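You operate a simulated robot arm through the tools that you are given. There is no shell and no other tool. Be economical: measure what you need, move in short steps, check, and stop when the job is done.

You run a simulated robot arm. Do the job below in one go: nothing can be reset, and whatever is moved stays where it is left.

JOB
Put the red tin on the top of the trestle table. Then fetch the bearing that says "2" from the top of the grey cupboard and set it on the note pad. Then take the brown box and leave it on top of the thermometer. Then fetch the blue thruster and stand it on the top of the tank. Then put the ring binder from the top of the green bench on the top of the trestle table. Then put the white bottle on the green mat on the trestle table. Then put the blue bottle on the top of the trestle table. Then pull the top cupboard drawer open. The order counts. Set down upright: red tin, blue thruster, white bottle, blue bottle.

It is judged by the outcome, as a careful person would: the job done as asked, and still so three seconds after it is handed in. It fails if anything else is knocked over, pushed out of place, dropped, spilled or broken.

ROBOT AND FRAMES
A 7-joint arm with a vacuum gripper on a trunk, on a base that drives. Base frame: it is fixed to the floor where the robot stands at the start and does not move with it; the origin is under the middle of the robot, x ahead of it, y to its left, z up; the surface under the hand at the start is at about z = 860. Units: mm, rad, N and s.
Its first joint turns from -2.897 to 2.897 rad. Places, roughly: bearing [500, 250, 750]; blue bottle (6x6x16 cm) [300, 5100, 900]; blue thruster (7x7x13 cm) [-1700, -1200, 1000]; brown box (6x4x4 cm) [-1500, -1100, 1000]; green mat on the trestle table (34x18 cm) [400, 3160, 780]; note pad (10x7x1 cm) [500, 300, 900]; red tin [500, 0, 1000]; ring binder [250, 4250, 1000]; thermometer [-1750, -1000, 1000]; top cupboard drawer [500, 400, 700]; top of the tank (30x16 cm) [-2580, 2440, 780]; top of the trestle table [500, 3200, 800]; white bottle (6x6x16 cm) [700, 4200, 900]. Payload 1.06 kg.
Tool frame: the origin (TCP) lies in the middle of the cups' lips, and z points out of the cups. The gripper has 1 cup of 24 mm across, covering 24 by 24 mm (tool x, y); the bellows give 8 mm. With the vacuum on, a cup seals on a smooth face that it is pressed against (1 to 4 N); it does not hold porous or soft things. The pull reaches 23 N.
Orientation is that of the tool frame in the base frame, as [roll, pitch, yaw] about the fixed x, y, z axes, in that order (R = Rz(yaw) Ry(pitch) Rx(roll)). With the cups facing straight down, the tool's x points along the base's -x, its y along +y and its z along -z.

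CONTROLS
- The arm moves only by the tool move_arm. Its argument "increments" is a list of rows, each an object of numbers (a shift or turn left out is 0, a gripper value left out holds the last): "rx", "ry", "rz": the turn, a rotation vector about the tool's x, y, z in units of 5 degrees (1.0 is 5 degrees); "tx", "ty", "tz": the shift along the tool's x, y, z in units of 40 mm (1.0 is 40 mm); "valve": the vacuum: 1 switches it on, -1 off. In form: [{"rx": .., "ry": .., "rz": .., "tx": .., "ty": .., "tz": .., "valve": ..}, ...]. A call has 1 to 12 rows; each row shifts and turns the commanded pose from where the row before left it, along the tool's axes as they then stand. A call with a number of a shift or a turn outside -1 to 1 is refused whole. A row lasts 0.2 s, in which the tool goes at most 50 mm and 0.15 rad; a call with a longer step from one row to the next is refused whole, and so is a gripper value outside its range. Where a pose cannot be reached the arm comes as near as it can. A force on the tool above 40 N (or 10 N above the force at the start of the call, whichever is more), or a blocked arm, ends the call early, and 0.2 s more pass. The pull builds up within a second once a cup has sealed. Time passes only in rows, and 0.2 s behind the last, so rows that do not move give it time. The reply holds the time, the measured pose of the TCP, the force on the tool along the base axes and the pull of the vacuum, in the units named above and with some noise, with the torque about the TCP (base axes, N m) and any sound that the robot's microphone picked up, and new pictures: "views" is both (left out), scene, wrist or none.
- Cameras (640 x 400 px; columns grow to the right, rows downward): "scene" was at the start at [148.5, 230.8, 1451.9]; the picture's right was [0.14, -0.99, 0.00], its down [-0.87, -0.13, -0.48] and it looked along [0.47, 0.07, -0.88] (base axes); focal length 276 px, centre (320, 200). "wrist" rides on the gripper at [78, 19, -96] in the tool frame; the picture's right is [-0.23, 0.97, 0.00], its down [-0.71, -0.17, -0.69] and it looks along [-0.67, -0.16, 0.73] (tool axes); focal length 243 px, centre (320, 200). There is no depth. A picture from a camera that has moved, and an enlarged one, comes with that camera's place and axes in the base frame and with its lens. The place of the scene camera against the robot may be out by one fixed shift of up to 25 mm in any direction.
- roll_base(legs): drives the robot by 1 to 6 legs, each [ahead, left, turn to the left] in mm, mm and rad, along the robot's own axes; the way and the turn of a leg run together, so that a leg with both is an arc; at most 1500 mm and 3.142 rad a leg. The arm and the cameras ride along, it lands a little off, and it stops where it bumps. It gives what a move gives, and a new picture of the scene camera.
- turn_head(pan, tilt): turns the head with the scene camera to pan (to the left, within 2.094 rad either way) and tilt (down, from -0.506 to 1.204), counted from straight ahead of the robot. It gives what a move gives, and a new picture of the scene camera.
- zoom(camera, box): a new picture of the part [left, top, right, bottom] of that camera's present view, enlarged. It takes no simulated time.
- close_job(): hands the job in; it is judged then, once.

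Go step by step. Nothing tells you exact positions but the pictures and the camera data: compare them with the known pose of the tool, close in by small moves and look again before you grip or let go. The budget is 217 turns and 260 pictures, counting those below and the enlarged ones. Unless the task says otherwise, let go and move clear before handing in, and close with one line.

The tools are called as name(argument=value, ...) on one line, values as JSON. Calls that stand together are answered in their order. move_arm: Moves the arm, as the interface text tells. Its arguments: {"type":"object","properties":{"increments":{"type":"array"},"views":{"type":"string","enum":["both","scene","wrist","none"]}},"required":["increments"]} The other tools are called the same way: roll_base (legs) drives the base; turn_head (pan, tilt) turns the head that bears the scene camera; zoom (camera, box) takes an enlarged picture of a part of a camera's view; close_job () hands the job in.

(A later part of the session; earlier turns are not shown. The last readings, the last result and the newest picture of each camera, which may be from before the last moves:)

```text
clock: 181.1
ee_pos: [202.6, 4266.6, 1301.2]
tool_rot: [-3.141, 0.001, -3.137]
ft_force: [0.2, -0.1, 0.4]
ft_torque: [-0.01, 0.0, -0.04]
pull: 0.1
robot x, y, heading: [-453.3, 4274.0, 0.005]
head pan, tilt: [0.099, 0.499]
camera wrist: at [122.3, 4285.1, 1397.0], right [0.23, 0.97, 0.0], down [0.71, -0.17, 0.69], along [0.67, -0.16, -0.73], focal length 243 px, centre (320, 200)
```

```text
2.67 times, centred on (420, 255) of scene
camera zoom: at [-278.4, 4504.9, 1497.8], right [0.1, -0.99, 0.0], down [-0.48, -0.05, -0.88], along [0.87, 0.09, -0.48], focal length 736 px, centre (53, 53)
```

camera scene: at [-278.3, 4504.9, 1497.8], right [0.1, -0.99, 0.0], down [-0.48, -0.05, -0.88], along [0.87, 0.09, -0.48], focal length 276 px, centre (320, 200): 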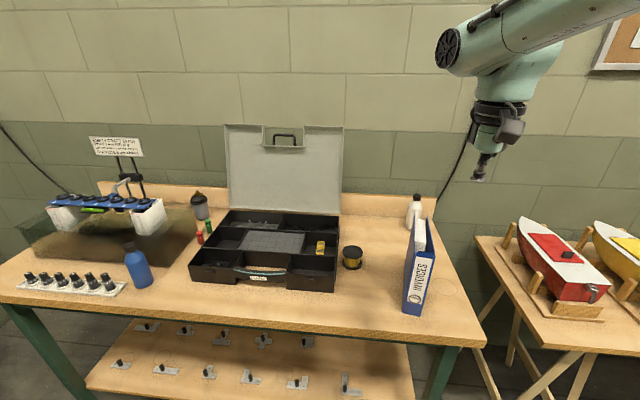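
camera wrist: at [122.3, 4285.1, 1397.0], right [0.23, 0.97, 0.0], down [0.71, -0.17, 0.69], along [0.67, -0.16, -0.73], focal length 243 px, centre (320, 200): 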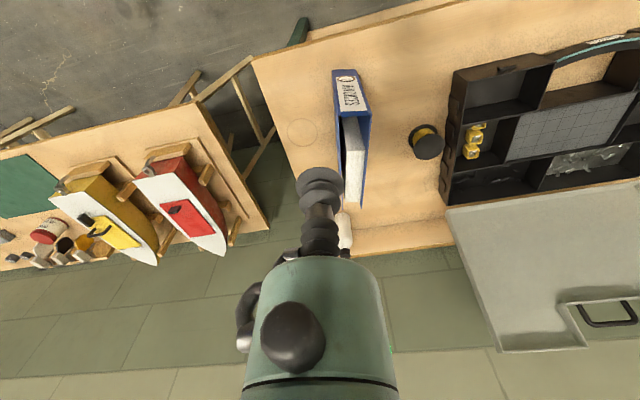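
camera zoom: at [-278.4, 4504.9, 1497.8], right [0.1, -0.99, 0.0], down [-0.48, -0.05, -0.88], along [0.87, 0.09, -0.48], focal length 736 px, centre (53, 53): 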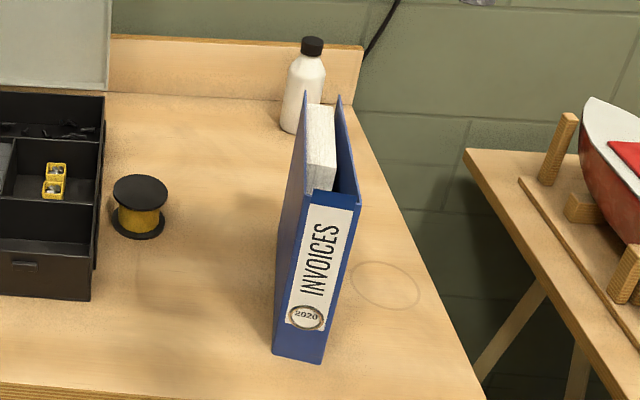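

The binder's top is near z≈1052, x 280–477, y ≈ 4250–4320. I'll go over its top centre for a close look.

move_arm(increments=[{"tx": -1, "ty": 0.4}, {"tx": -1}, {"tx": -1}, {"tx": -1}, {"tx": -0.7}, {"tz": 1}, {"tz": 1}, {"tz": 1}, {"tz": 1}, {}], views="both")

```text
clock: 183.2
ee_pos: [391.4, 4281.2, 1140.9]
tool_rot: [-3.141, 0.0, -3.136]
ft_force: [0.1, -0.1, -0.8]
ft_torque: [0.02, -0.05, 0.02]
pull: 0.1
robot x, y, heading: [-450.4, 4276.7, 0.004]
head pan, tilt: [0.099, 0.499]
camera scene: at [-278.4, 4504.9, 1497.8], right [0.1, -0.99, 0.0], down [-0.48, -0.05, -0.88], along [0.87, 0.09, -0.48], focal length 276 px, centre (320, 200)
camera wrist: at [311.6, 4299.7, 1236.1], right [0.23, 0.97, 0.0], down [0.71, -0.17, 0.69], along [0.67, -0.16, -0.73], focal length 243 px, centre (320, 200)
```

scene: 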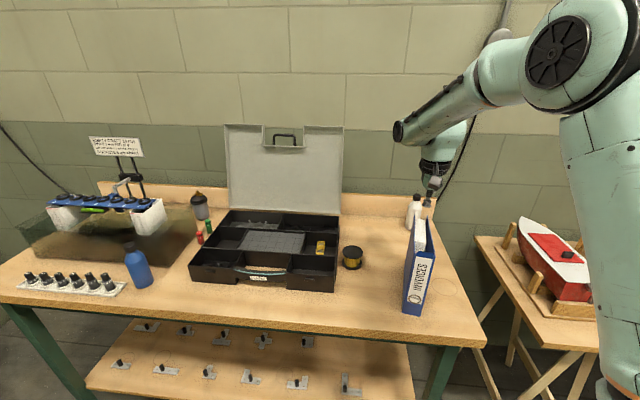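
wrist: 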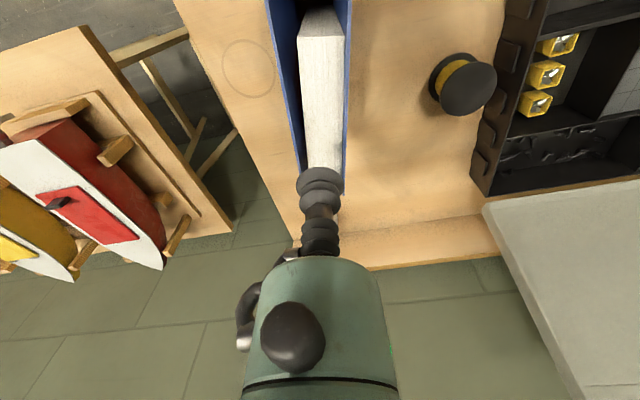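

The page block's top is ~33 mm wide and right below the cup. I'll lower with vacuum on and test for a seal.

move_arm(increments=[{"tz": 1, "ty": 0.06}, {"tz": 0.8}, {"tz": 0.2, "valve": 1}, {"tz": 0.1}, {}], views="wrist")

```text
clock: 184.4
ee_pos: [393.0, 4285.1, 1061.6]
tool_rot: [3.141, 0.011, -3.138]
ft_force: [-1.4, 0.3, 10.9]
ft_torque: [-0.03, 0.08, -0.02]
pull: 22.7
robot x, y, heading: [-453.7, 4274.5, 0.002]
head pan, tilt: [0.099, 0.499]
stopped in row 5: the force on the tool passed its limit at 42 N (the readings are from after the stop); the commanded pose is now the measured one
camera wrist: at [312.8, 4303.7, 1156.8], right [0.23, 0.97, 0.0], down [0.7, -0.17, 0.69], along [0.67, -0.16, -0.72], focal length 243 px, centre (320, 200)
```

wrist: 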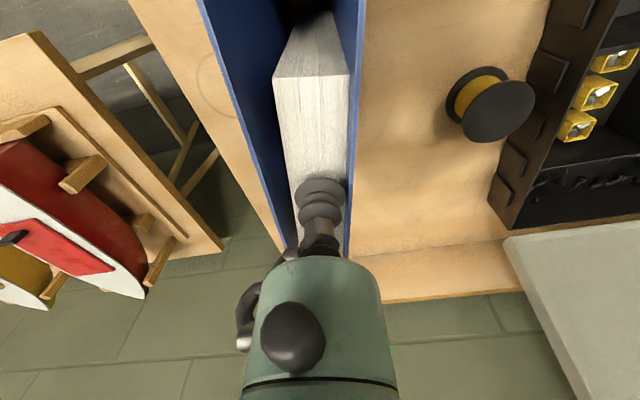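

It sealed on the top. Lifting slowly to check it holds level.

move_arm(increments=[{"tz": -0.2}, {"tz": -0.2}, {"tz": -0.3}, {"tz": -0.5}, {}], views="both")

```text
clock: 185.6
ee_pos: [391.5, 4284.8, 1107.3]
tool_rot: [3.14, 0.007, -3.136]
ft_force: [0.0, -0.1, -3.7]
ft_torque: [-0.01, -0.15, -0.02]
pull: 22.8
robot x, y, heading: [-453.3, 4272.0, 0.005]
head pan, tilt: [0.099, 0.499]
camera scene: at [-278.1, 4504.9, 1497.8], right [0.1, -0.99, 0.0], down [-0.48, -0.05, -0.88], along [0.87, 0.09, -0.48], focal length 276 px, centre (320, 200)
camera wrist: at [311.9, 4303.5, 1203.3], right [0.23, 0.97, 0.0], down [0.7, -0.17, 0.69], along [0.67, -0.16, -0.72], focal length 243 px, centre (320, 200)
```

scene: 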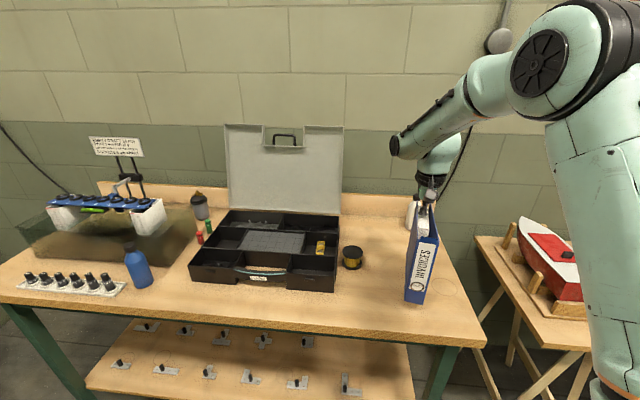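
wrist: 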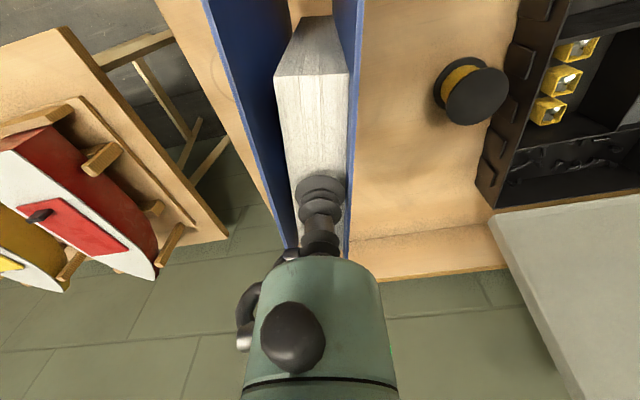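

The binder is held (about 3.7 N) and level. I'll lift, retract, back off and drive to the gap between the mat and the yellow boat on the trestle table.

move_arm(increments=[{"tz": -0.5}, {"tz": -0.8}, {"tz": -0.8}, {"tz": -0.8}, {"tz": -0.5}, {"tx": 0.4}, {"tx": 0.7}, {"tx": 0.7}, {"tx": 0.5}, {}], views="none")

roll_base(legs=[[-420, 0, 0], [0, -870, 0]])

```text
clock: 187.8
ee_pos: [300.2, 4283.4, 1243.8]
tool_rot: [-3.141, 0.008, -3.136]
ft_force: [0.1, 0.0, -4.1]
ft_torque: [-0.02, -0.14, 0.0]
pull: 22.8
robot x, y, heading: [-451.8, 4274.2, 0.006]
head pan, tilt: [0.099, 0.499]
```

```text
clock: 194.6
ee_pos: [-111.7, 3414.5, 1243.1]
tool_rot: [-3.141, 0.007, -3.131]
ft_force: [0.4, -0.1, -5.2]
ft_torque: [-0.03, -0.13, 0.01]
pull: 23.2
robot x, y, heading: [-863.6, 3401.6, 0.007]
head pan, tilt: [0.099, 0.499]
camera scene: at [-691.5, 3634.2, 1497.8], right [0.11, -0.99, 0.0], down [-0.48, -0.05, -0.88], along [0.87, 0.09, -0.48], focal length 276 px, centre (320, 200)
```

scene: 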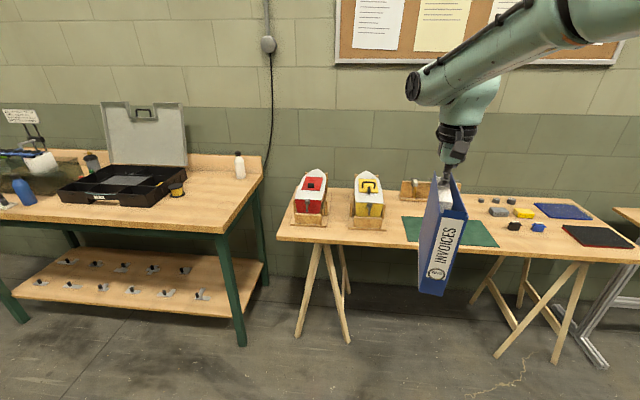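

The binder is secure. Driving forward over the gap (y≈3404) and squaring it to the table.

roll_base(legs=[[460, -6, -0.007]])

move_arm(increments=[{"rz": -0.9}, {"rz": -0.9}, {"tz": 0.8}, {"tz": 0.8}, {}], views="both")

```text
clock: 197.3
ee_pos: [338.5, 3404.4, 1243.8]
tool_rot: [-3.139, 0.008, 3.141]
ft_force: [0.5, -0.5, -4.1]
ft_torque: [-0.03, -0.13, -0.02]
pull: 23.3
robot x, y, heading: [-412.4, 3397.4, -0.004]
head pan, tilt: [0.099, 0.499]
camera scene: at [-238.7, 3628.3, 1497.8], right [0.1, -1.0, 0.0], down [-0.48, -0.05, -0.88], along [0.87, 0.09, -0.48], focal length 276 px, centre (320, 200)
```

scene: 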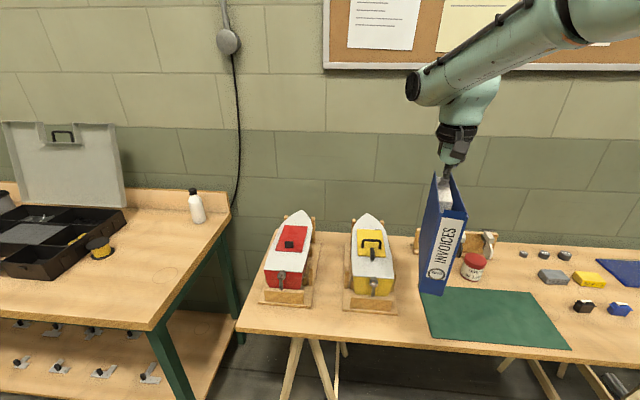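

```text
clock: 198.5
ee_pos: [340.4, 3403.9, 1180.5]
tool_rot: [-3.141, 0.009, -2.984]
ft_force: [-0.7, 0.9, -4.4]
ft_torque: [-0.04, -0.11, 0.0]
pull: 22.9
robot x, y, heading: [-415.6, 3396.0, -0.006]
head pan, tilt: [0.099, 0.499]
camera scene: at [-238.8, 3628.3, 1497.8], right [0.1, -1.0, 0.0], down [-0.48, -0.05, -0.88], along [0.87, 0.09, -0.48], focal length 276 px, centre (320, 200)
camera wrist: at [257.3, 3410.7, 1276.2], right [0.08, 1.0, 0.0], down [0.72, -0.06, 0.69], along [0.69, -0.05, -0.72], focal length 243 px, centre (320, 200)
```

scene: 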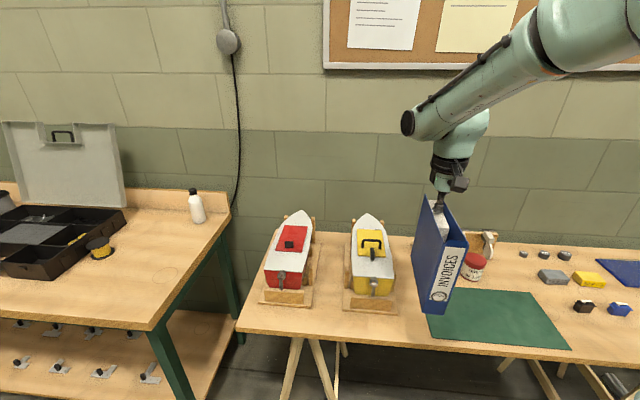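
wrist: 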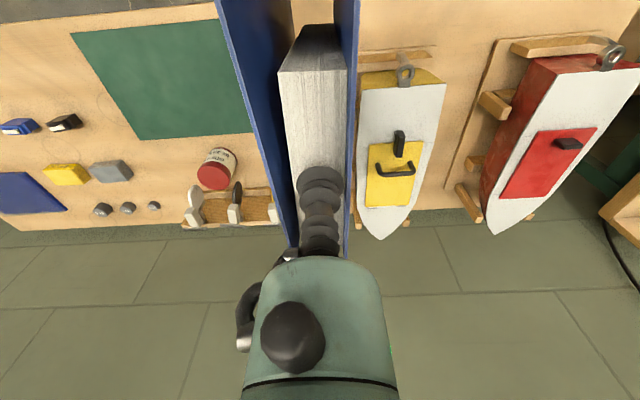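

The binder is square to the table with ~25 mm clearance to mat and ~45 mm to the boat stand. Shifting 20 mm inward and lowering.

move_arm(increments=[{"tx": -0.51, "ty": 0.045}, {"tz": 0.8}, {"tz": 0.8}, {"tz": 0.8}, {"tz": 0.6}, {}], views="both")

```text
clock: 199.9
ee_pos: [361.6, 3408.9, 1059.9]
tool_rot: [-3.14, 0.009, -2.986]
ft_force: [1.6, 0.5, -4.2]
ft_torque: [0.03, -0.1, -0.04]
pull: 23.2
robot x, y, heading: [-414.7, 3398.7, -0.003]
head pan, tilt: [0.099, 0.499]
camera scene: at [-238.8, 3628.3, 1497.8], right [0.1, -1.0, 0.0], down [-0.48, -0.05, -0.88], along [0.87, 0.09, -0.48], focal length 276 px, centre (320, 200)
camera wrist: at [278.7, 3415.2, 1155.2], right [0.08, 1.0, 0.0], down [0.72, -0.06, 0.69], along [0.69, -0.05, -0.72], focal length 243 px, centre (320, 200)
```

scene: 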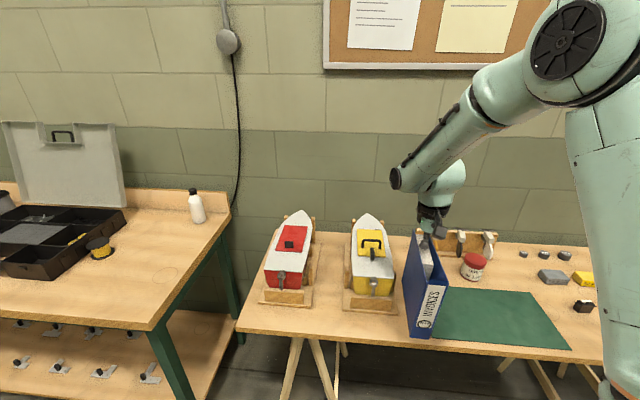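
wrist: 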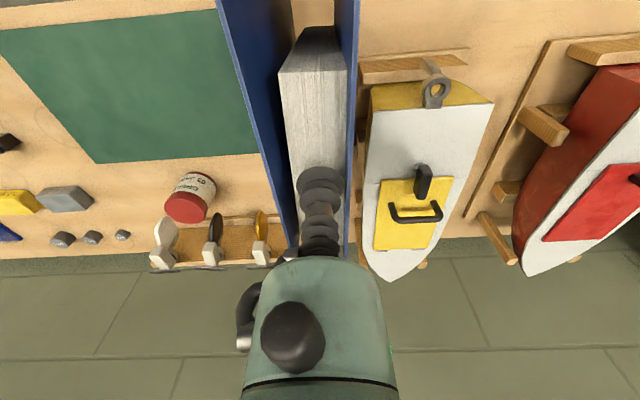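

move_arm(increments=[{"tz": 0.15}, {"tz": 0.1}, {}], views="none")

```text
clock: 200.7
ee_pos: [360.9, 3410.1, 1049.3]
tool_rot: [-3.138, 0.008, -2.985]
ft_force: [0.2, 0.9, -4.7]
ft_torque: [0.03, -0.08, 0.03]
pull: 23.2
robot x, y, heading: [-412.2, 3400.0, -0.001]
head pan, tilt: [0.099, 0.499]
```

move_arm(increments=[{"tz": 0.12}, {"tz": 0.1}, {}], views="none")

```text
clock: 201.5
ee_pos: [360.3, 3408.5, 1041.1]
tool_rot: [-3.138, 0.009, -2.984]
ft_force: [-0.3, 0.8, -4.3]
ft_torque: [0.02, -0.11, 0.01]
pull: 22.5
robot x, y, heading: [-414.5, 3394.2, 0.0]
head pan, tilt: [0.099, 0.499]
```

move_arm(increments=[{"tz": 0.1}, {"tz": 0.1}, {}], views="scene")

zoom(camera="scene", box=[370, 210, 490, 370])

```text
clock: 202.3
ee_pos: [360.7, 3409.4, 1033.8]
tool_rot: [-3.141, 0.009, -2.985]
ft_force: [-0.6, -0.1, -4.5]
ft_torque: [0.05, -0.13, 0.03]
pull: 23.1
robot x, y, heading: [-414.5, 3400.0, -0.0]
head pan, tilt: [0.099, 0.499]
camera scene: at [-238.8, 3628.3, 1497.8], right [0.1, -1.0, 0.0], down [-0.48, -0.05, -0.88], along [0.87, 0.09, -0.48], focal length 276 px, centre (320, 200)
```

scene: 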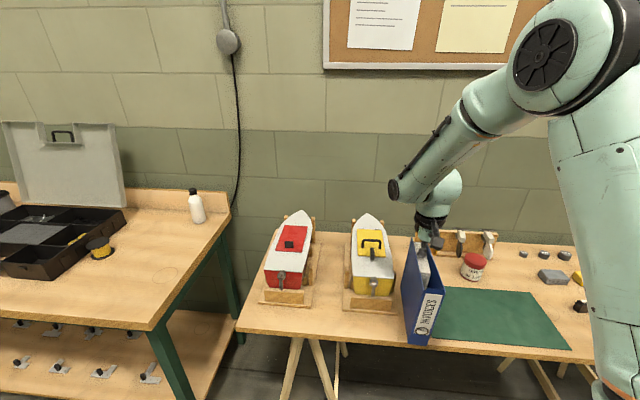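

```text
2.50 times, centred on (430, 290) of scene
camera zoom: at [-238.8, 3628.3, 1497.8], right [0.1, -1.0, 0.0], down [-0.48, -0.05, -0.88], along [0.87, 0.09, -0.48], focal length 690 px, centre (45, -25)
```

zoom: 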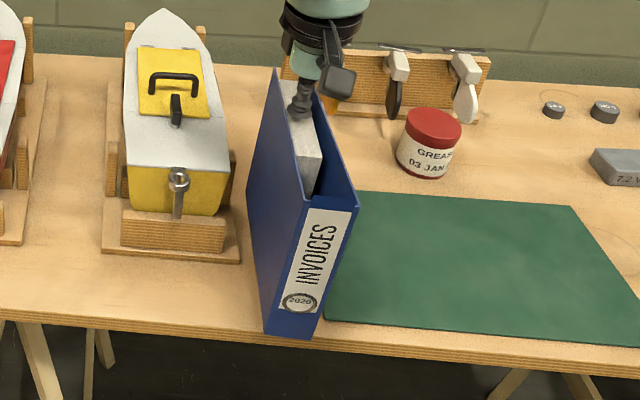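

The spine is right at the table's front edge, so I'll shift the binder 60 mm further onto the table before lowering.

move_arm(increments=[{"tz": -0.3}, {"tx": -0.5, "ty": -0.08}, {"tx": -0.5, "ty": -0.08}, {"tx": -0.48, "ty": -0.08}, {}], views="both")

```text
clock: 203.5
ee_pos: [421.3, 3410.4, 1045.1]
tool_rot: [-3.139, 0.008, -2.984]
ft_force: [0.4, 0.1, -4.0]
ft_torque: [0.03, -0.11, 0.02]
pull: 23.5
robot x, y, heading: [-414.7, 3400.2, -0.001]
head pan, tilt: [0.099, 0.499]
camera scene: at [-238.8, 3628.3, 1497.8], right [0.1, -1.0, 0.0], down [-0.48, -0.05, -0.88], along [0.87, 0.09, -0.48], focal length 276 px, centre (320, 200)
camera wrist: at [339.6, 3416.1, 1141.5], right [0.08, 1.0, 0.0], down [0.72, -0.06, 0.69], along [0.69, -0.05, -0.72], focal length 243 px, centre (320, 200)
```

scene: 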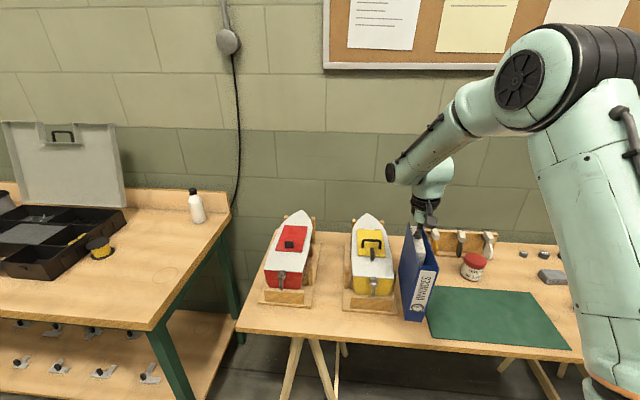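
wrist: 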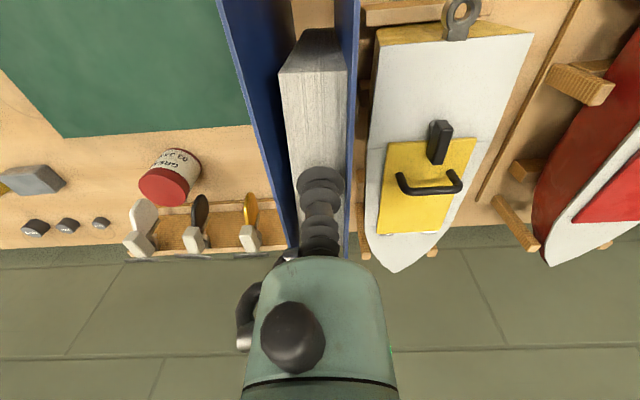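

move_arm(increments=[{"tz": 0.2}, {"tz": 0.15}, {"tz": 0.1}, {}], views="none")

move_arm(increments=[{"tz": 0.1}, {"tz": 0.1}, {}], views="scene")

```text
clock: 204.5
ee_pos: [420.8, 3407.5, 1027.9]
tool_rot: [-3.139, 0.008, -2.986]
ft_force: [-0.2, -0.1, -4.5]
ft_torque: [0.01, -0.08, 0.03]
pull: 23.1
robot x, y, heading: [-411.4, 3395.7, 0.003]
head pan, tilt: [0.099, 0.499]
```

```text
clock: 205.3
ee_pos: [420.5, 3409.2, 1019.8]
tool_rot: [-3.14, 0.009, -2.986]
ft_force: [0.3, 1.5, -4.2]
ft_torque: [0.03, -0.1, -0.04]
pull: 23.2
robot x, y, heading: [-412.2, 3395.1, -0.005]
head pan, tilt: [0.099, 0.499]
camera scene: at [-238.7, 3628.3, 1497.8], right [0.1, -1.0, 0.0], down [-0.48, -0.05, -0.88], along [0.87, 0.09, -0.48], focal length 276 px, centre (320, 200)
```

scene: 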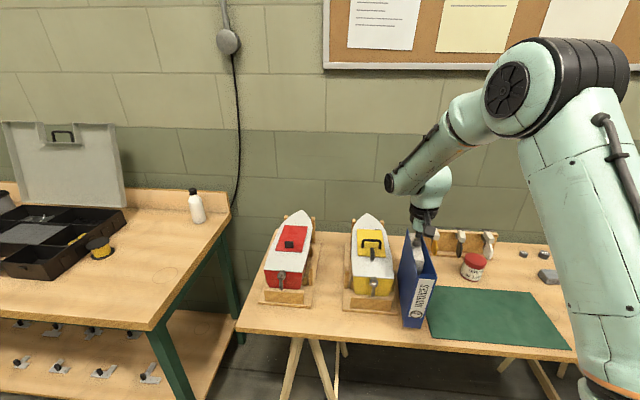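

move_arm(increments=[{"tz": 0.08}, {"tz": 0.07}, {}], views="none")

```text
clock: 206.1
ee_pos: [421.5, 3409.8, 1013.0]
tool_rot: [-3.14, 0.009, -2.983]
ft_force: [-0.4, -0.1, -4.4]
ft_torque: [-0.02, -0.1, 0.03]
pull: 22.9
robot x, y, heading: [-415.2, 3397.0, -0.0]
head pan, tilt: [0.099, 0.499]
```

move_arm(increments=[{"tz": 0.08}, {"tz": 0.07}, {}], views="none")

move_arm(increments=[{"tz": 0.07}, {"tz": 0.07}, {}], views="none")

```text
clock: 206.9
ee_pos: [420.8, 3408.3, 1007.5]
tool_rot: [-3.14, 0.009, -2.985]
ft_force: [-0.6, 0.0, -5.3]
ft_torque: [0.04, -0.13, -0.01]
pull: 23.0
robot x, y, heading: [-410.2, 3396.9, -0.0]
head pan, tilt: [0.099, 0.499]
```

```text
clock: 207.7
ee_pos: [421.8, 3409.1, 1002.1]
tool_rot: [-3.14, 0.009, -2.984]
ft_force: [-0.1, 0.5, -5.2]
ft_torque: [0.01, -0.09, 0.02]
pull: 23.2
robot x, y, heading: [-412.1, 3402.2, -0.004]
head pan, tilt: [0.099, 0.499]
```

zoom(camera="scene", box=[370, 210, 490, 370])

move_arm(increments=[{"tz": 0.07}, {"tz": 0.07}, {}], views="none")

```text
2.50 times, centred on (430, 290) of scene
camera zoom: at [-238.7, 3628.3, 1497.8], right [0.1, -1.0, 0.0], down [-0.48, -0.05, -0.88], along [0.87, 0.09, -0.48], focal length 690 px, centre (45, -25)
```

zoom: 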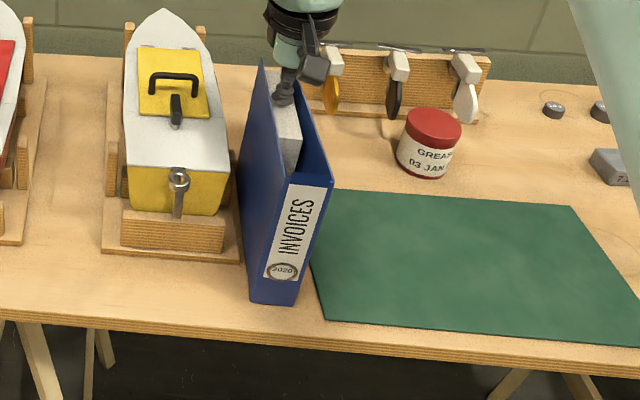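

```text
clock: 208.5
ee_pos: [419.5, 3408.7, 996.1]
tool_rot: [-3.139, 0.008, -2.984]
ft_force: [1.8, 0.2, 0.2]
ft_torque: [-0.01, 0.06, -0.01]
pull: 22.3
robot x, y, heading: [-416.5, 3398.1, 0.003]
head pan, tilt: [0.099, 0.499]
```

Touching down. A bit more, then release.

move_arm(increments=[{"tz": 0.06}, {}, {"valve": -1}, {}, {}, {}, {"tz": -0.15}, {"tz": -0.5}, {"tz": -1}, {"tz": -1}, {"tz": -1}, {}], views="both")

```text
clock: 211.1
ee_pos: [420.2, 3407.2, 1139.7]
tool_rot: [-3.14, 0.009, -2.984]
ft_force: [0.4, 0.0, 0.0]
ft_torque: [-0.01, 0.02, -0.01]
pull: 0.1
robot x, y, heading: [-414.1, 3402.3, 0.0]
head pan, tilt: [0.099, 0.499]
camera scene: at [-238.8, 3628.3, 1497.8], right [0.1, -1.0, 0.0], down [-0.48, -0.05, -0.88], along [0.87, 0.09, -0.48], focal length 276 px, centre (320, 200)
camera wrist: at [337.9, 3414.4, 1235.3], right [0.08, 1.0, 0.0], down [0.72, -0.06, 0.69], along [0.69, -0.05, -0.72], focal length 243 px, centre (320, 200)
```

scene: 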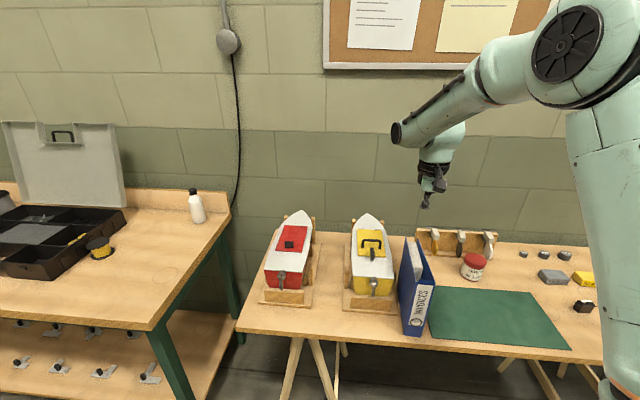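
wrist: 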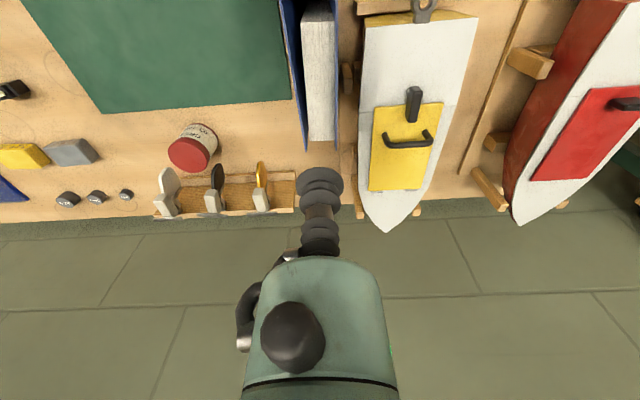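

The binder stands on the trestle table. Next, the white bottle at about (682, 4245) on the green bench.

move_arm(increments=[{"tz": -1}, {"tz": -1}, {"tz": -0.5}, {"rz": 0.9}, {"rz": 0.9}, {"ry": 0.1}, {"tx": 1}, {"tx": 1}], views="none")

roll_base(legs=[[-420, 0, 0], [0, 830, 0], [600, 0, 0]])

move_arm(increments=[{}], views="wrist")

```text
clock: 212.9
ee_pos: [339.2, 3407.8, 1239.0]
tool_rot: [-3.141, 0.002, -3.142]
ft_force: [1.1, -0.1, -0.4]
ft_torque: [-0.03, -0.02, 0.04]
pull: 0.1
robot x, y, heading: [-416.1, 3397.9, 0.004]
head pan, tilt: [0.099, 0.499]
```

```text
clock: 222.4
ee_pos: [512.4, 4255.0, 1240.0]
tool_rot: [-3.141, -0.001, -3.129]
ft_force: [-0.3, -0.7, -0.5]
ft_torque: [-0.03, 0.02, 0.01]
pull: 0.1
robot x, y, heading: [-240.4, 4235.3, 0.006]
head pan, tilt: [0.099, 0.499]
camera scene: at [-67.5, 4469.0, 1497.8], right [0.11, -0.99, 0.0], down [-0.48, -0.05, -0.88], along [0.87, 0.1, -0.48], focal length 276 px, centre (320, 200)
```

scene: 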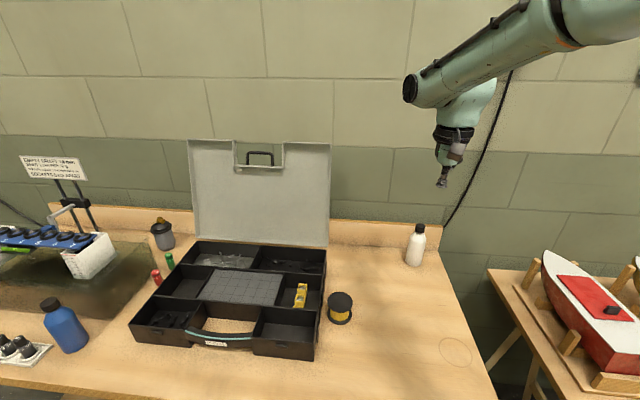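

```text
clock: 222.8
ee_pos: [512.2, 4254.7, 1241.1]
tool_rot: [3.14, 0.0, -3.131]
ft_force: [0.5, -0.4, 0.2]
ft_torque: [0.03, 0.03, 0.0]
pull: 0.0
robot x, y, heading: [-243.6, 4233.5, 0.009]
head pan, tilt: [0.099, 0.499]
camera wrist: at [433.3, 4273.1, 1336.2], right [0.23, 0.97, 0.0], down [0.71, -0.16, 0.68], along [0.67, -0.15, -0.73], focal length 243 px, centre (320, 200)
```

wrist: 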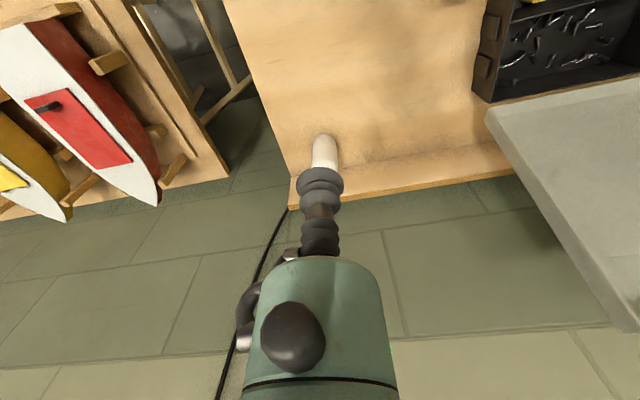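

Bottle at about (701, 4225). Moving 50 mm closer, then the hand above it.

roll_base(legs=[[50, 0, -0.008]])

move_arm(increments=[{"tx": -0.9, "ty": -0.2}, {"tx": -0.9, "ty": -0.2}, {"tx": -0.9, "ty": -0.2}, {"tx": -0.6}, {"tz": 1}, {"tz": 1}, {}], views="wrist")

```text
clock: 223.7
ee_pos: [563.1, 4248.7, 1239.9]
tool_rot: [3.141, 0.002, -3.141]
ft_force: [-0.6, -0.3, 0.6]
ft_torque: [-0.02, 0.01, 0.02]
pull: 0.0
robot x, y, heading: [-192.5, 4237.9, 0.005]
head pan, tilt: [0.099, 0.499]
camera scene: at [-15.6, 4467.7, 1497.8], right [0.1, -0.99, 0.0], down [-0.48, -0.05, -0.88], along [0.87, 0.09, -0.48], focal length 276 px, centre (320, 200)
```

scene: 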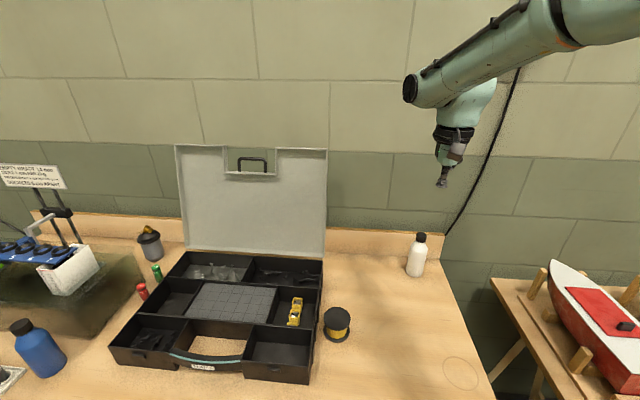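

```text
clock: 225.3
ee_pos: [694.2, 4227.2, 1159.2]
tool_rot: [-3.141, -0.001, -3.14]
ft_force: [-0.6, -0.3, -0.4]
ft_torque: [0.0, 0.0, 0.0]
pull: 0.0
robot x, y, heading: [-190.4, 4240.1, 0.003]
head pan, tilt: [0.099, 0.499]
camera wrist: at [614.3, 4245.6, 1255.1], right [0.23, 0.97, 0.0], down [0.71, -0.17, 0.69], along [0.67, -0.16, -0.73], focal length 243 px, centre (320, 200)
```

wrist: 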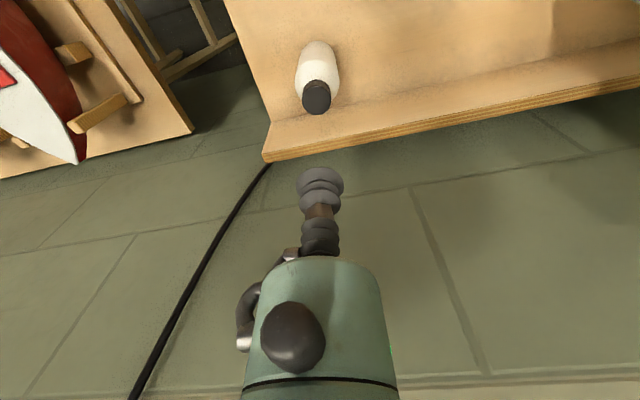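

Cap centred at about (697, 4223). Descending with the vacuum on for the last part.

move_arm(increments=[{"tx": -0.08, "ty": -0.12}, {"tz": 1}, {"tz": 1}, {"tz": 0.7}, {}], views="wrist")

```text
clock: 226.5
ee_pos: [698.4, 4218.5, 1051.3]
tool_rot: [-3.141, 0.001, -3.14]
ft_force: [0.6, 0.5, -0.5]
ft_torque: [-0.03, 0.02, 0.01]
pull: 0.0
robot x, y, heading: [-187.9, 4239.9, 0.001]
head pan, tilt: [0.099, 0.499]
camera wrist: at [618.6, 4238.0, 1146.9], right [0.23, 0.97, 0.0], down [0.71, -0.17, 0.69], along [0.67, -0.16, -0.73], focal length 243 px, centre (320, 200)
```

wrist: 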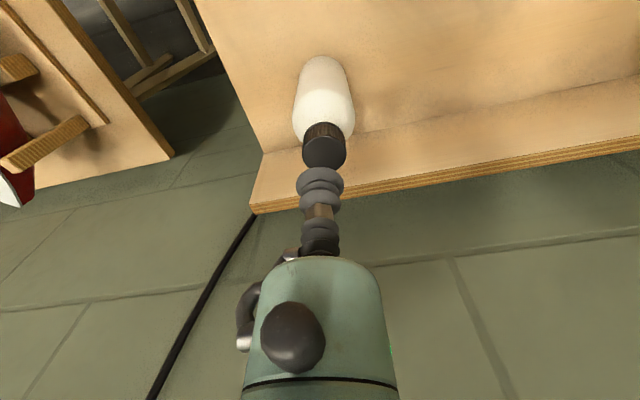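

move_arm(increments=[{"ty": 0.08, "tx": 0.03}, {"tz": 0.4, "valve": 1}, {"tz": 0.2}, {"tz": 0.15}, {"tz": 0.1}, {}], views="wrist")

```text
clock: 227.9
ee_pos: [697.3, 4224.3, 1017.4]
tool_rot: [3.14, 0.001, -3.14]
ft_force: [0.5, 0.4, 0.2]
ft_torque: [0.0, 0.01, 0.0]
pull: 0.0
robot x, y, heading: [-191.4, 4233.4, 0.002]
head pan, tilt: [0.099, 0.499]
camera wrist: at [617.5, 4242.4, 1113.4], right [0.23, 0.97, 0.0], down [0.71, -0.17, 0.68], along [0.67, -0.16, -0.73], focal length 243 px, centre (320, 200)
```

wrist: 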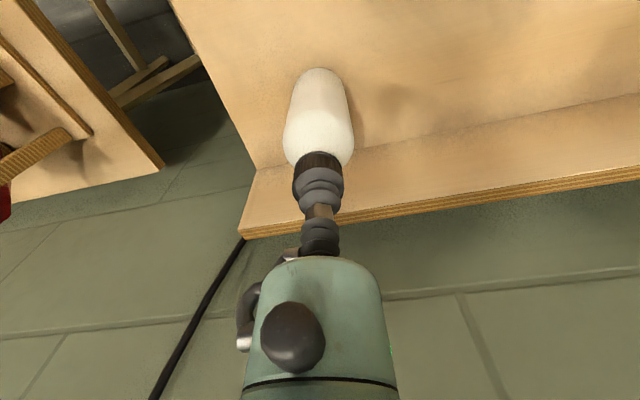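

move_arm(increments=[{"tz": 0.1, "ty": -0.03}, {"tz": 0.08}, {}, {}], views="none")

```text
clock: 228.9
ee_pos: [695.9, 4221.8, 1010.4]
tool_rot: [-3.141, 0.002, -3.14]
ft_force: [-0.2, 0.7, -0.3]
ft_torque: [-0.01, 0.02, 0.02]
pull: 0.0
robot x, y, heading: [-190.4, 4236.2, 0.003]
head pan, tilt: [0.099, 0.499]
```

move_arm(increments=[{"tz": 0.08}, {"tz": 0.08}, {}, {}], views="wrist")

```text
clock: 229.9
ee_pos: [697.4, 4222.9, 1005.0]
tool_rot: [3.141, 0.0, -3.14]
ft_force: [0.2, 0.6, 4.2]
ft_torque: [-0.03, -0.03, 0.0]
pull: 0.2
robot x, y, heading: [-190.6, 4234.1, 0.002]
head pan, tilt: [0.099, 0.499]
camera wrist: at [617.4, 4241.2, 1101.1], right [0.23, 0.97, 0.0], down [0.71, -0.17, 0.69], along [0.67, -0.16, -0.73], focal length 243 px, centre (320, 200)
```

wrist: 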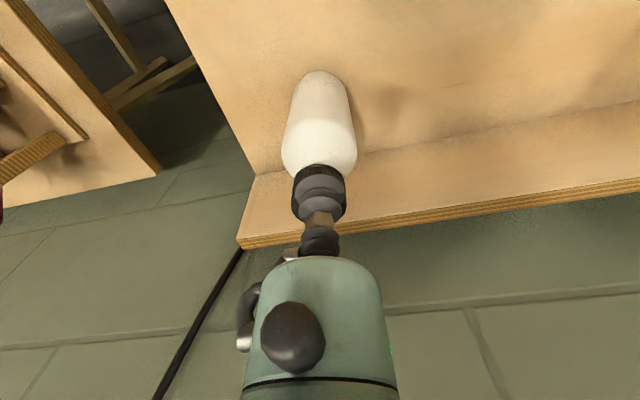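

Contact but no seal yet; zooming on the cup/cap alignment.

zoom(camera="wrist", box=[270, 140, 370, 250])

move_arm(increments=[{}, {}], views="none")

```text
3.64 times, centred on (320, 195) of wrist
camera zoom: at [617.4, 4241.2, 1101.1], right [0.23, 0.97, 0.0], down [0.71, -0.17, 0.69], along [0.67, -0.16, -0.73], focal length 882 px, centre (320, 218)
```

zoom: 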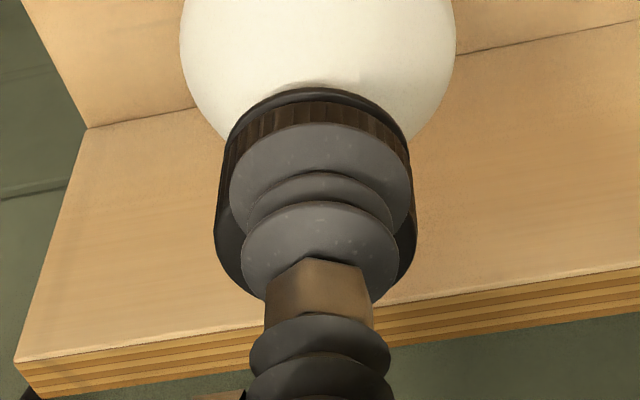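

```text
clock: 230.5
ee_pos: [696.2, 4222.3, 1005.1]
tool_rot: [-3.142, 0.0, -3.139]
ft_force: [-1.1, 0.6, 3.7]
ft_torque: [-0.03, -0.01, -0.01]
pull: 0.1
robot x, y, heading: [-191.1, 4237.2, 0.002]
head pan, tilt: [0.099, 0.499]
```

The cup sits ~3 mm too near me. Lifting a touch, shifting and pressing again.

move_arm(increments=[{"tz": -0.2}, {"tx": -0.07, "ty": -0.015}, {"tz": 0.12}, {"tz": 0.08}, {"tz": 0.03}, {}, {}], views="wrist")

zoom(camera="wrist", box=[270, 140, 370, 250])

```text
clock: 232.1
ee_pos: [699.4, 4223.2, 1003.7]
tool_rot: [-3.141, 0.002, -3.141]
ft_force: [-1.1, 0.4, 5.0]
ft_torque: [0.03, -0.04, -0.01]
pull: 0.1
robot x, y, heading: [-187.3, 4238.6, 0.003]
head pan, tilt: [0.099, 0.499]
camera wrist: at [620.2, 4240.8, 1100.0], right [0.23, 0.97, 0.0], down [0.71, -0.17, 0.69], along [0.67, -0.16, -0.73], focal length 243 px, centre (320, 200)
```

wrist: 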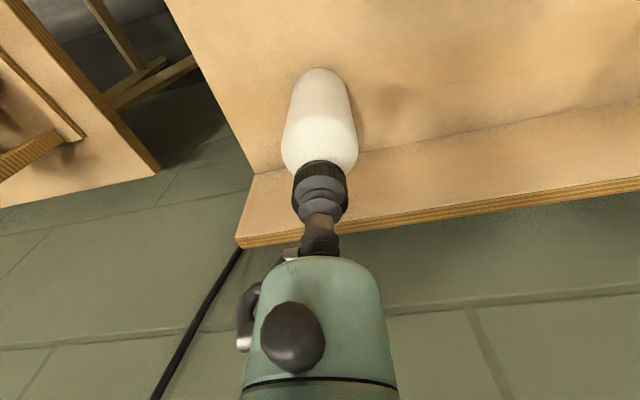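

```text
3.64 times, centred on (320, 195) of wrist
camera zoom: at [620.2, 4240.8, 1100.0], right [0.23, 0.97, 0.0], down [0.71, -0.17, 0.69], along [0.67, -0.16, -0.73], focal length 882 px, centre (320, 218)
```

zoom: 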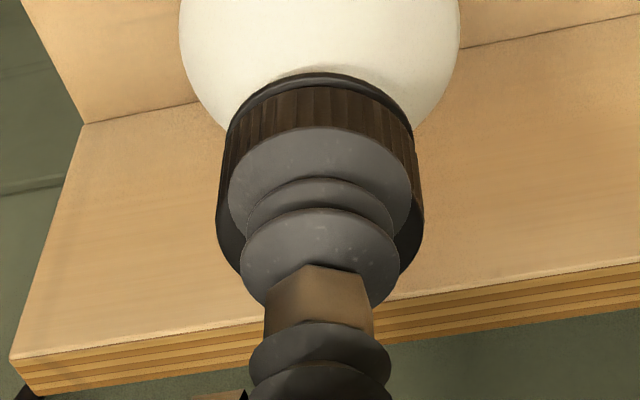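

Still ~2.5 mm short; nudging again.

move_arm(increments=[{"tz": -0.2}, {"tx": -0.065}, {"tz": 0.12}, {"tz": 0.08}, {"tz": 0.02}, {}, {}], views="wrist")

zoom(camera="wrist", box=[270, 140, 370, 250])

```text
clock: 233.7
ee_pos: [701.9, 4221.7, 1003.3]
tool_rot: [-3.142, -0.001, -3.141]
ft_force: [1.4, 1.5, 14.9]
ft_torque: [0.0, -0.09, 0.0]
pull: 22.8
robot x, y, heading: [-193.6, 4236.0, 0.004]
head pan, tilt: [0.099, 0.499]
camera wrist: at [622.3, 4240.7, 1098.9], right [0.23, 0.97, 0.0], down [0.71, -0.17, 0.69], along [0.67, -0.16, -0.73], focal length 243 px, centre (320, 200)
```

wrist: 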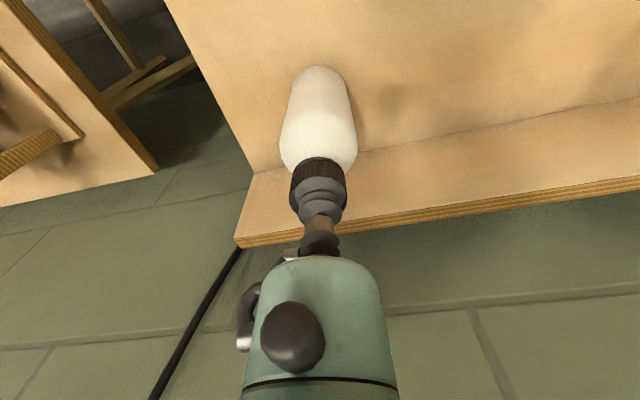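

```text
3.64 times, centred on (320, 195) of wrist
camera zoom: at [622.3, 4240.7, 1098.9], right [0.23, 0.97, 0.0], down [0.71, -0.17, 0.69], along [0.67, -0.16, -0.73], focal length 882 px, centre (320, 218)
```

zoom: 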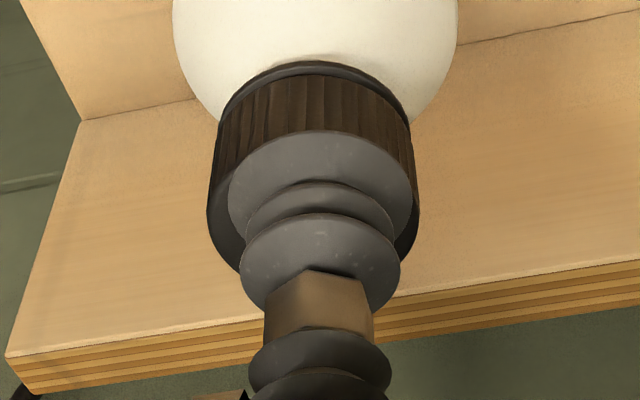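

Sealed. Lifting, retracting and driving to the trestle table's mat.

move_arm(increments=[{"tz": -0.3}, {"tz": -0.7}, {"tz": -1}, {"tz": -1}, {"tz": -1}, {"tz": -1}, {"tx": 0.7}, {"tx": 1}, {"tx": 1}, {"tx": 0.7}, {}], views="wrist")

roll_base(legs=[[-640, 0, 0], [0, -1080, 0]])

```text
clock: 236.1
ee_pos: [566.4, 4221.6, 1202.9]
tool_rot: [-3.14, 0.0, -3.139]
ft_force: [0.6, -0.7, -2.2]
ft_torque: [0.0, -0.02, -0.03]
pull: 22.6
robot x, y, heading: [-191.9, 4239.0, 0.001]
head pan, tilt: [0.099, 0.499]
camera wrist: at [486.7, 4240.6, 1298.9], right [0.23, 0.97, 0.0], down [0.71, -0.17, 0.68], along [0.67, -0.16, -0.73], focal length 243 px, centre (320, 200)
```

wrist: 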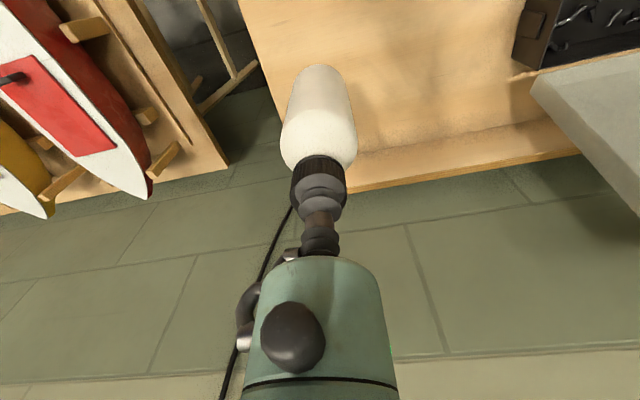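

```text
clock: 244.8
ee_pos: [-65.0, 3149.6, 1203.0]
tool_rot: [-3.141, -0.001, 3.138]
ft_force: [0.4, 0.1, -2.6]
ft_torque: [-0.01, -0.01, 0.01]
pull: 23.0
robot x, y, heading: [-815.6, 3170.8, -0.002]
head pan, tilt: [0.099, 0.499]
camera scene: at [-645.5, 3398.9, 1497.8], right [0.1, -1.0, 0.0], down [-0.48, -0.05, -0.88], along [0.87, 0.08, -0.48], focal length 276 px, centre (320, 200)
```

scene: 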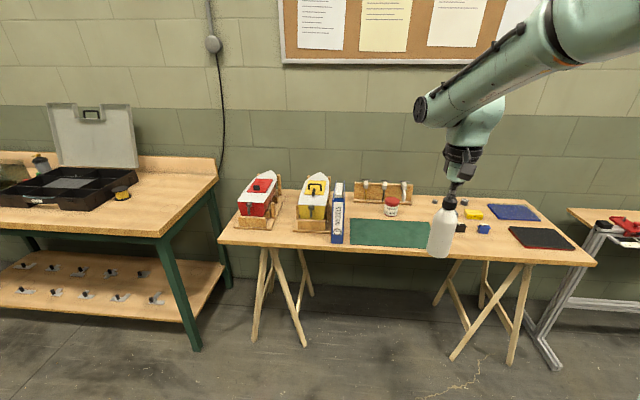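

Driving forward so the bottle is over the mat centre.

roll_base(legs=[[450, 15, 0.003]])

move_arm(increments=[{"tz": 1}, {"tz": 1}, {"tz": 1}, {"tz": 1}, {}], views="both")

```text
clock: 247.5
ee_pos: [385.0, 3165.4, 1201.6]
tool_rot: [-3.141, -0.001, 3.139]
ft_force: [-0.3, -1.3, -2.2]
ft_torque: [0.0, 0.0, 0.0]
pull: 23.0
robot x, y, heading: [-370.5, 3181.1, -0.003]
head pan, tilt: [0.099, 0.499]
camera scene: at [-196.3, 3412.8, 1497.8], right [0.1, -1.0, 0.0], down [-0.48, -0.05, -0.88], along [0.87, 0.09, -0.48], focal length 276 px, centre (320, 200)
```

scene: 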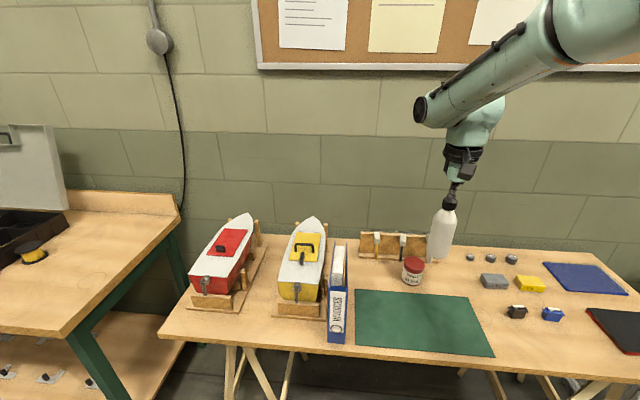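

```text
clock: 248.7
ee_pos: [388.1, 3163.5, 1041.7]
tool_rot: [3.141, 0.0, 3.139]
ft_force: [-0.7, 0.6, -1.3]
ft_torque: [0.01, 0.0, 0.02]
pull: 22.9
robot x, y, heading: [-375.3, 3181.0, -0.002]
head pan, tilt: [0.099, 0.499]
camera scene: at [-196.5, 3412.8, 1497.8], right [0.1, -1.0, 0.0], down [-0.48, -0.05, -0.88], along [0.87, 0.09, -0.48], focal length 276 px, centre (320, 200)
camera wrist: at [307.6, 3182.2, 1138.5], right [0.24, 0.97, 0.0], down [0.71, -0.17, 0.68], along [0.67, -0.16, -0.73], focal length 243 px, centre (320, 200)
```

scene: 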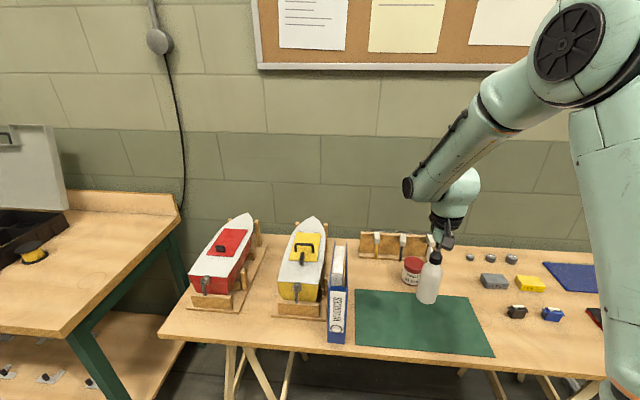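
wrist: 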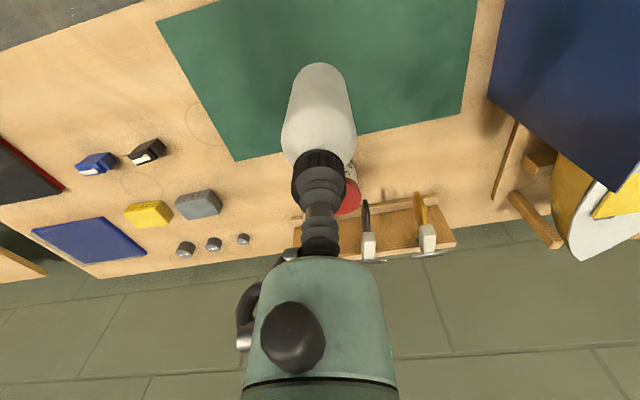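

Over the mat's centre. Lowering.

move_arm(increments=[{"tz": 1}, {"tz": 0.8}, {"tz": 0.5}, {"tz": 0.15}, {}], views="none")

move_arm(increments=[{"tz": 0.1}, {"tz": 0.08}, {}], views="none")

```text
clock: 249.9
ee_pos: [385.4, 3165.7, 943.0]
tool_rot: [-3.141, 0.0, 3.14]
ft_force: [0.4, 0.3, -1.9]
ft_torque: [-0.03, 0.02, 0.02]
pull: 23.4
robot x, y, heading: [-372.9, 3181.2, -0.005]
head pan, tilt: [0.099, 0.499]
```

```text
clock: 250.7
ee_pos: [386.7, 3165.3, 938.3]
tool_rot: [3.14, 0.0, 3.141]
ft_force: [-0.1, 0.2, -2.1]
ft_torque: [0.01, -0.02, -0.07]
pull: 22.6
robot x, y, heading: [-370.0, 3184.7, -0.004]
head pan, tilt: [0.099, 0.499]
```

move_arm(increments=[{"tz": 0.08}, {"tz": 0.06}, {}], views="none")

move_arm(increments=[{"tz": 0.06}, {"tz": 0.05}, {}], views="none")

```text
clock: 251.5
ee_pos: [385.0, 3165.4, 931.2]
tool_rot: [3.141, 0.002, 3.14]
ft_force: [0.9, 1.1, 12.0]
ft_torque: [-0.01, -0.05, -0.01]
pull: 23.0
robot x, y, heading: [-368.9, 3184.2, -0.002]
head pan, tilt: [0.099, 0.499]
```

```text
clock: 252.3
ee_pos: [383.0, 3164.4, 927.0]
tool_rot: [3.141, -0.001, 3.141]
ft_force: [2.3, 0.6, 15.2]
ft_torque: [-0.04, -0.1, 0.01]
pull: 23.3
robot x, y, heading: [-374.7, 3182.8, -0.005]
head pan, tilt: [0.099, 0.499]
```

Bottle is down on the mat. Easing, releasing and lifting.

move_arm(increments=[{"tz": -0.1}, {"valve": -1}, {}, {}, {}, {"tz": -0.15}, {"tz": -0.5}, {"tz": -1}, {"tz": -1}, {"tz": -1}, {"tz": -1}, {"tz": -1}], views="both")

```text
clock: 254.9
ee_pos: [384.7, 3166.7, 1156.2]
tool_rot: [3.141, 0.0, 3.139]
ft_force: [0.3, 0.4, -0.2]
ft_torque: [-0.05, 0.01, 0.0]
pull: 0.0
robot x, y, heading: [-371.4, 3185.2, -0.001]
head pan, tilt: [0.099, 0.499]
camera scene: at [-196.0, 3412.9, 1497.7], right [0.1, -1.0, 0.0], down [-0.48, -0.05, -0.88], along [0.87, 0.09, -0.48], focal length 276 px, centre (320, 200)
camera wrist: at [305.3, 3185.6, 1253.0], right [0.24, 0.97, 0.0], down [0.71, -0.17, 0.68], along [0.67, -0.16, -0.73], focal length 243 px, centre (320, 200)
```

scene: 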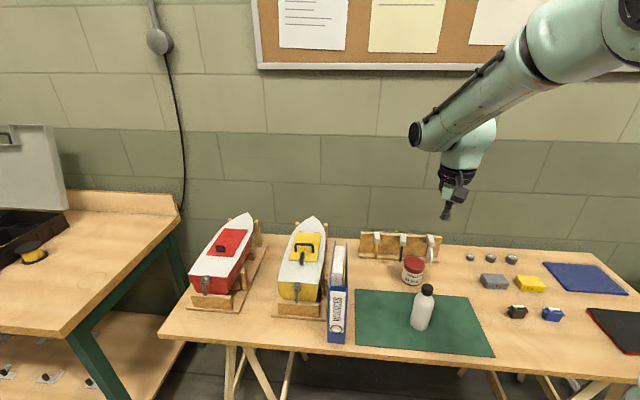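
wrist: 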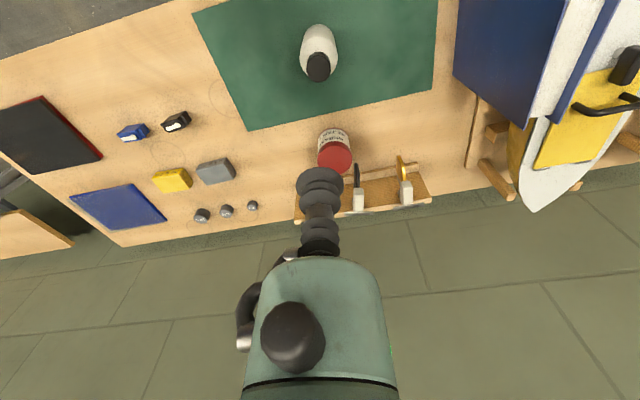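

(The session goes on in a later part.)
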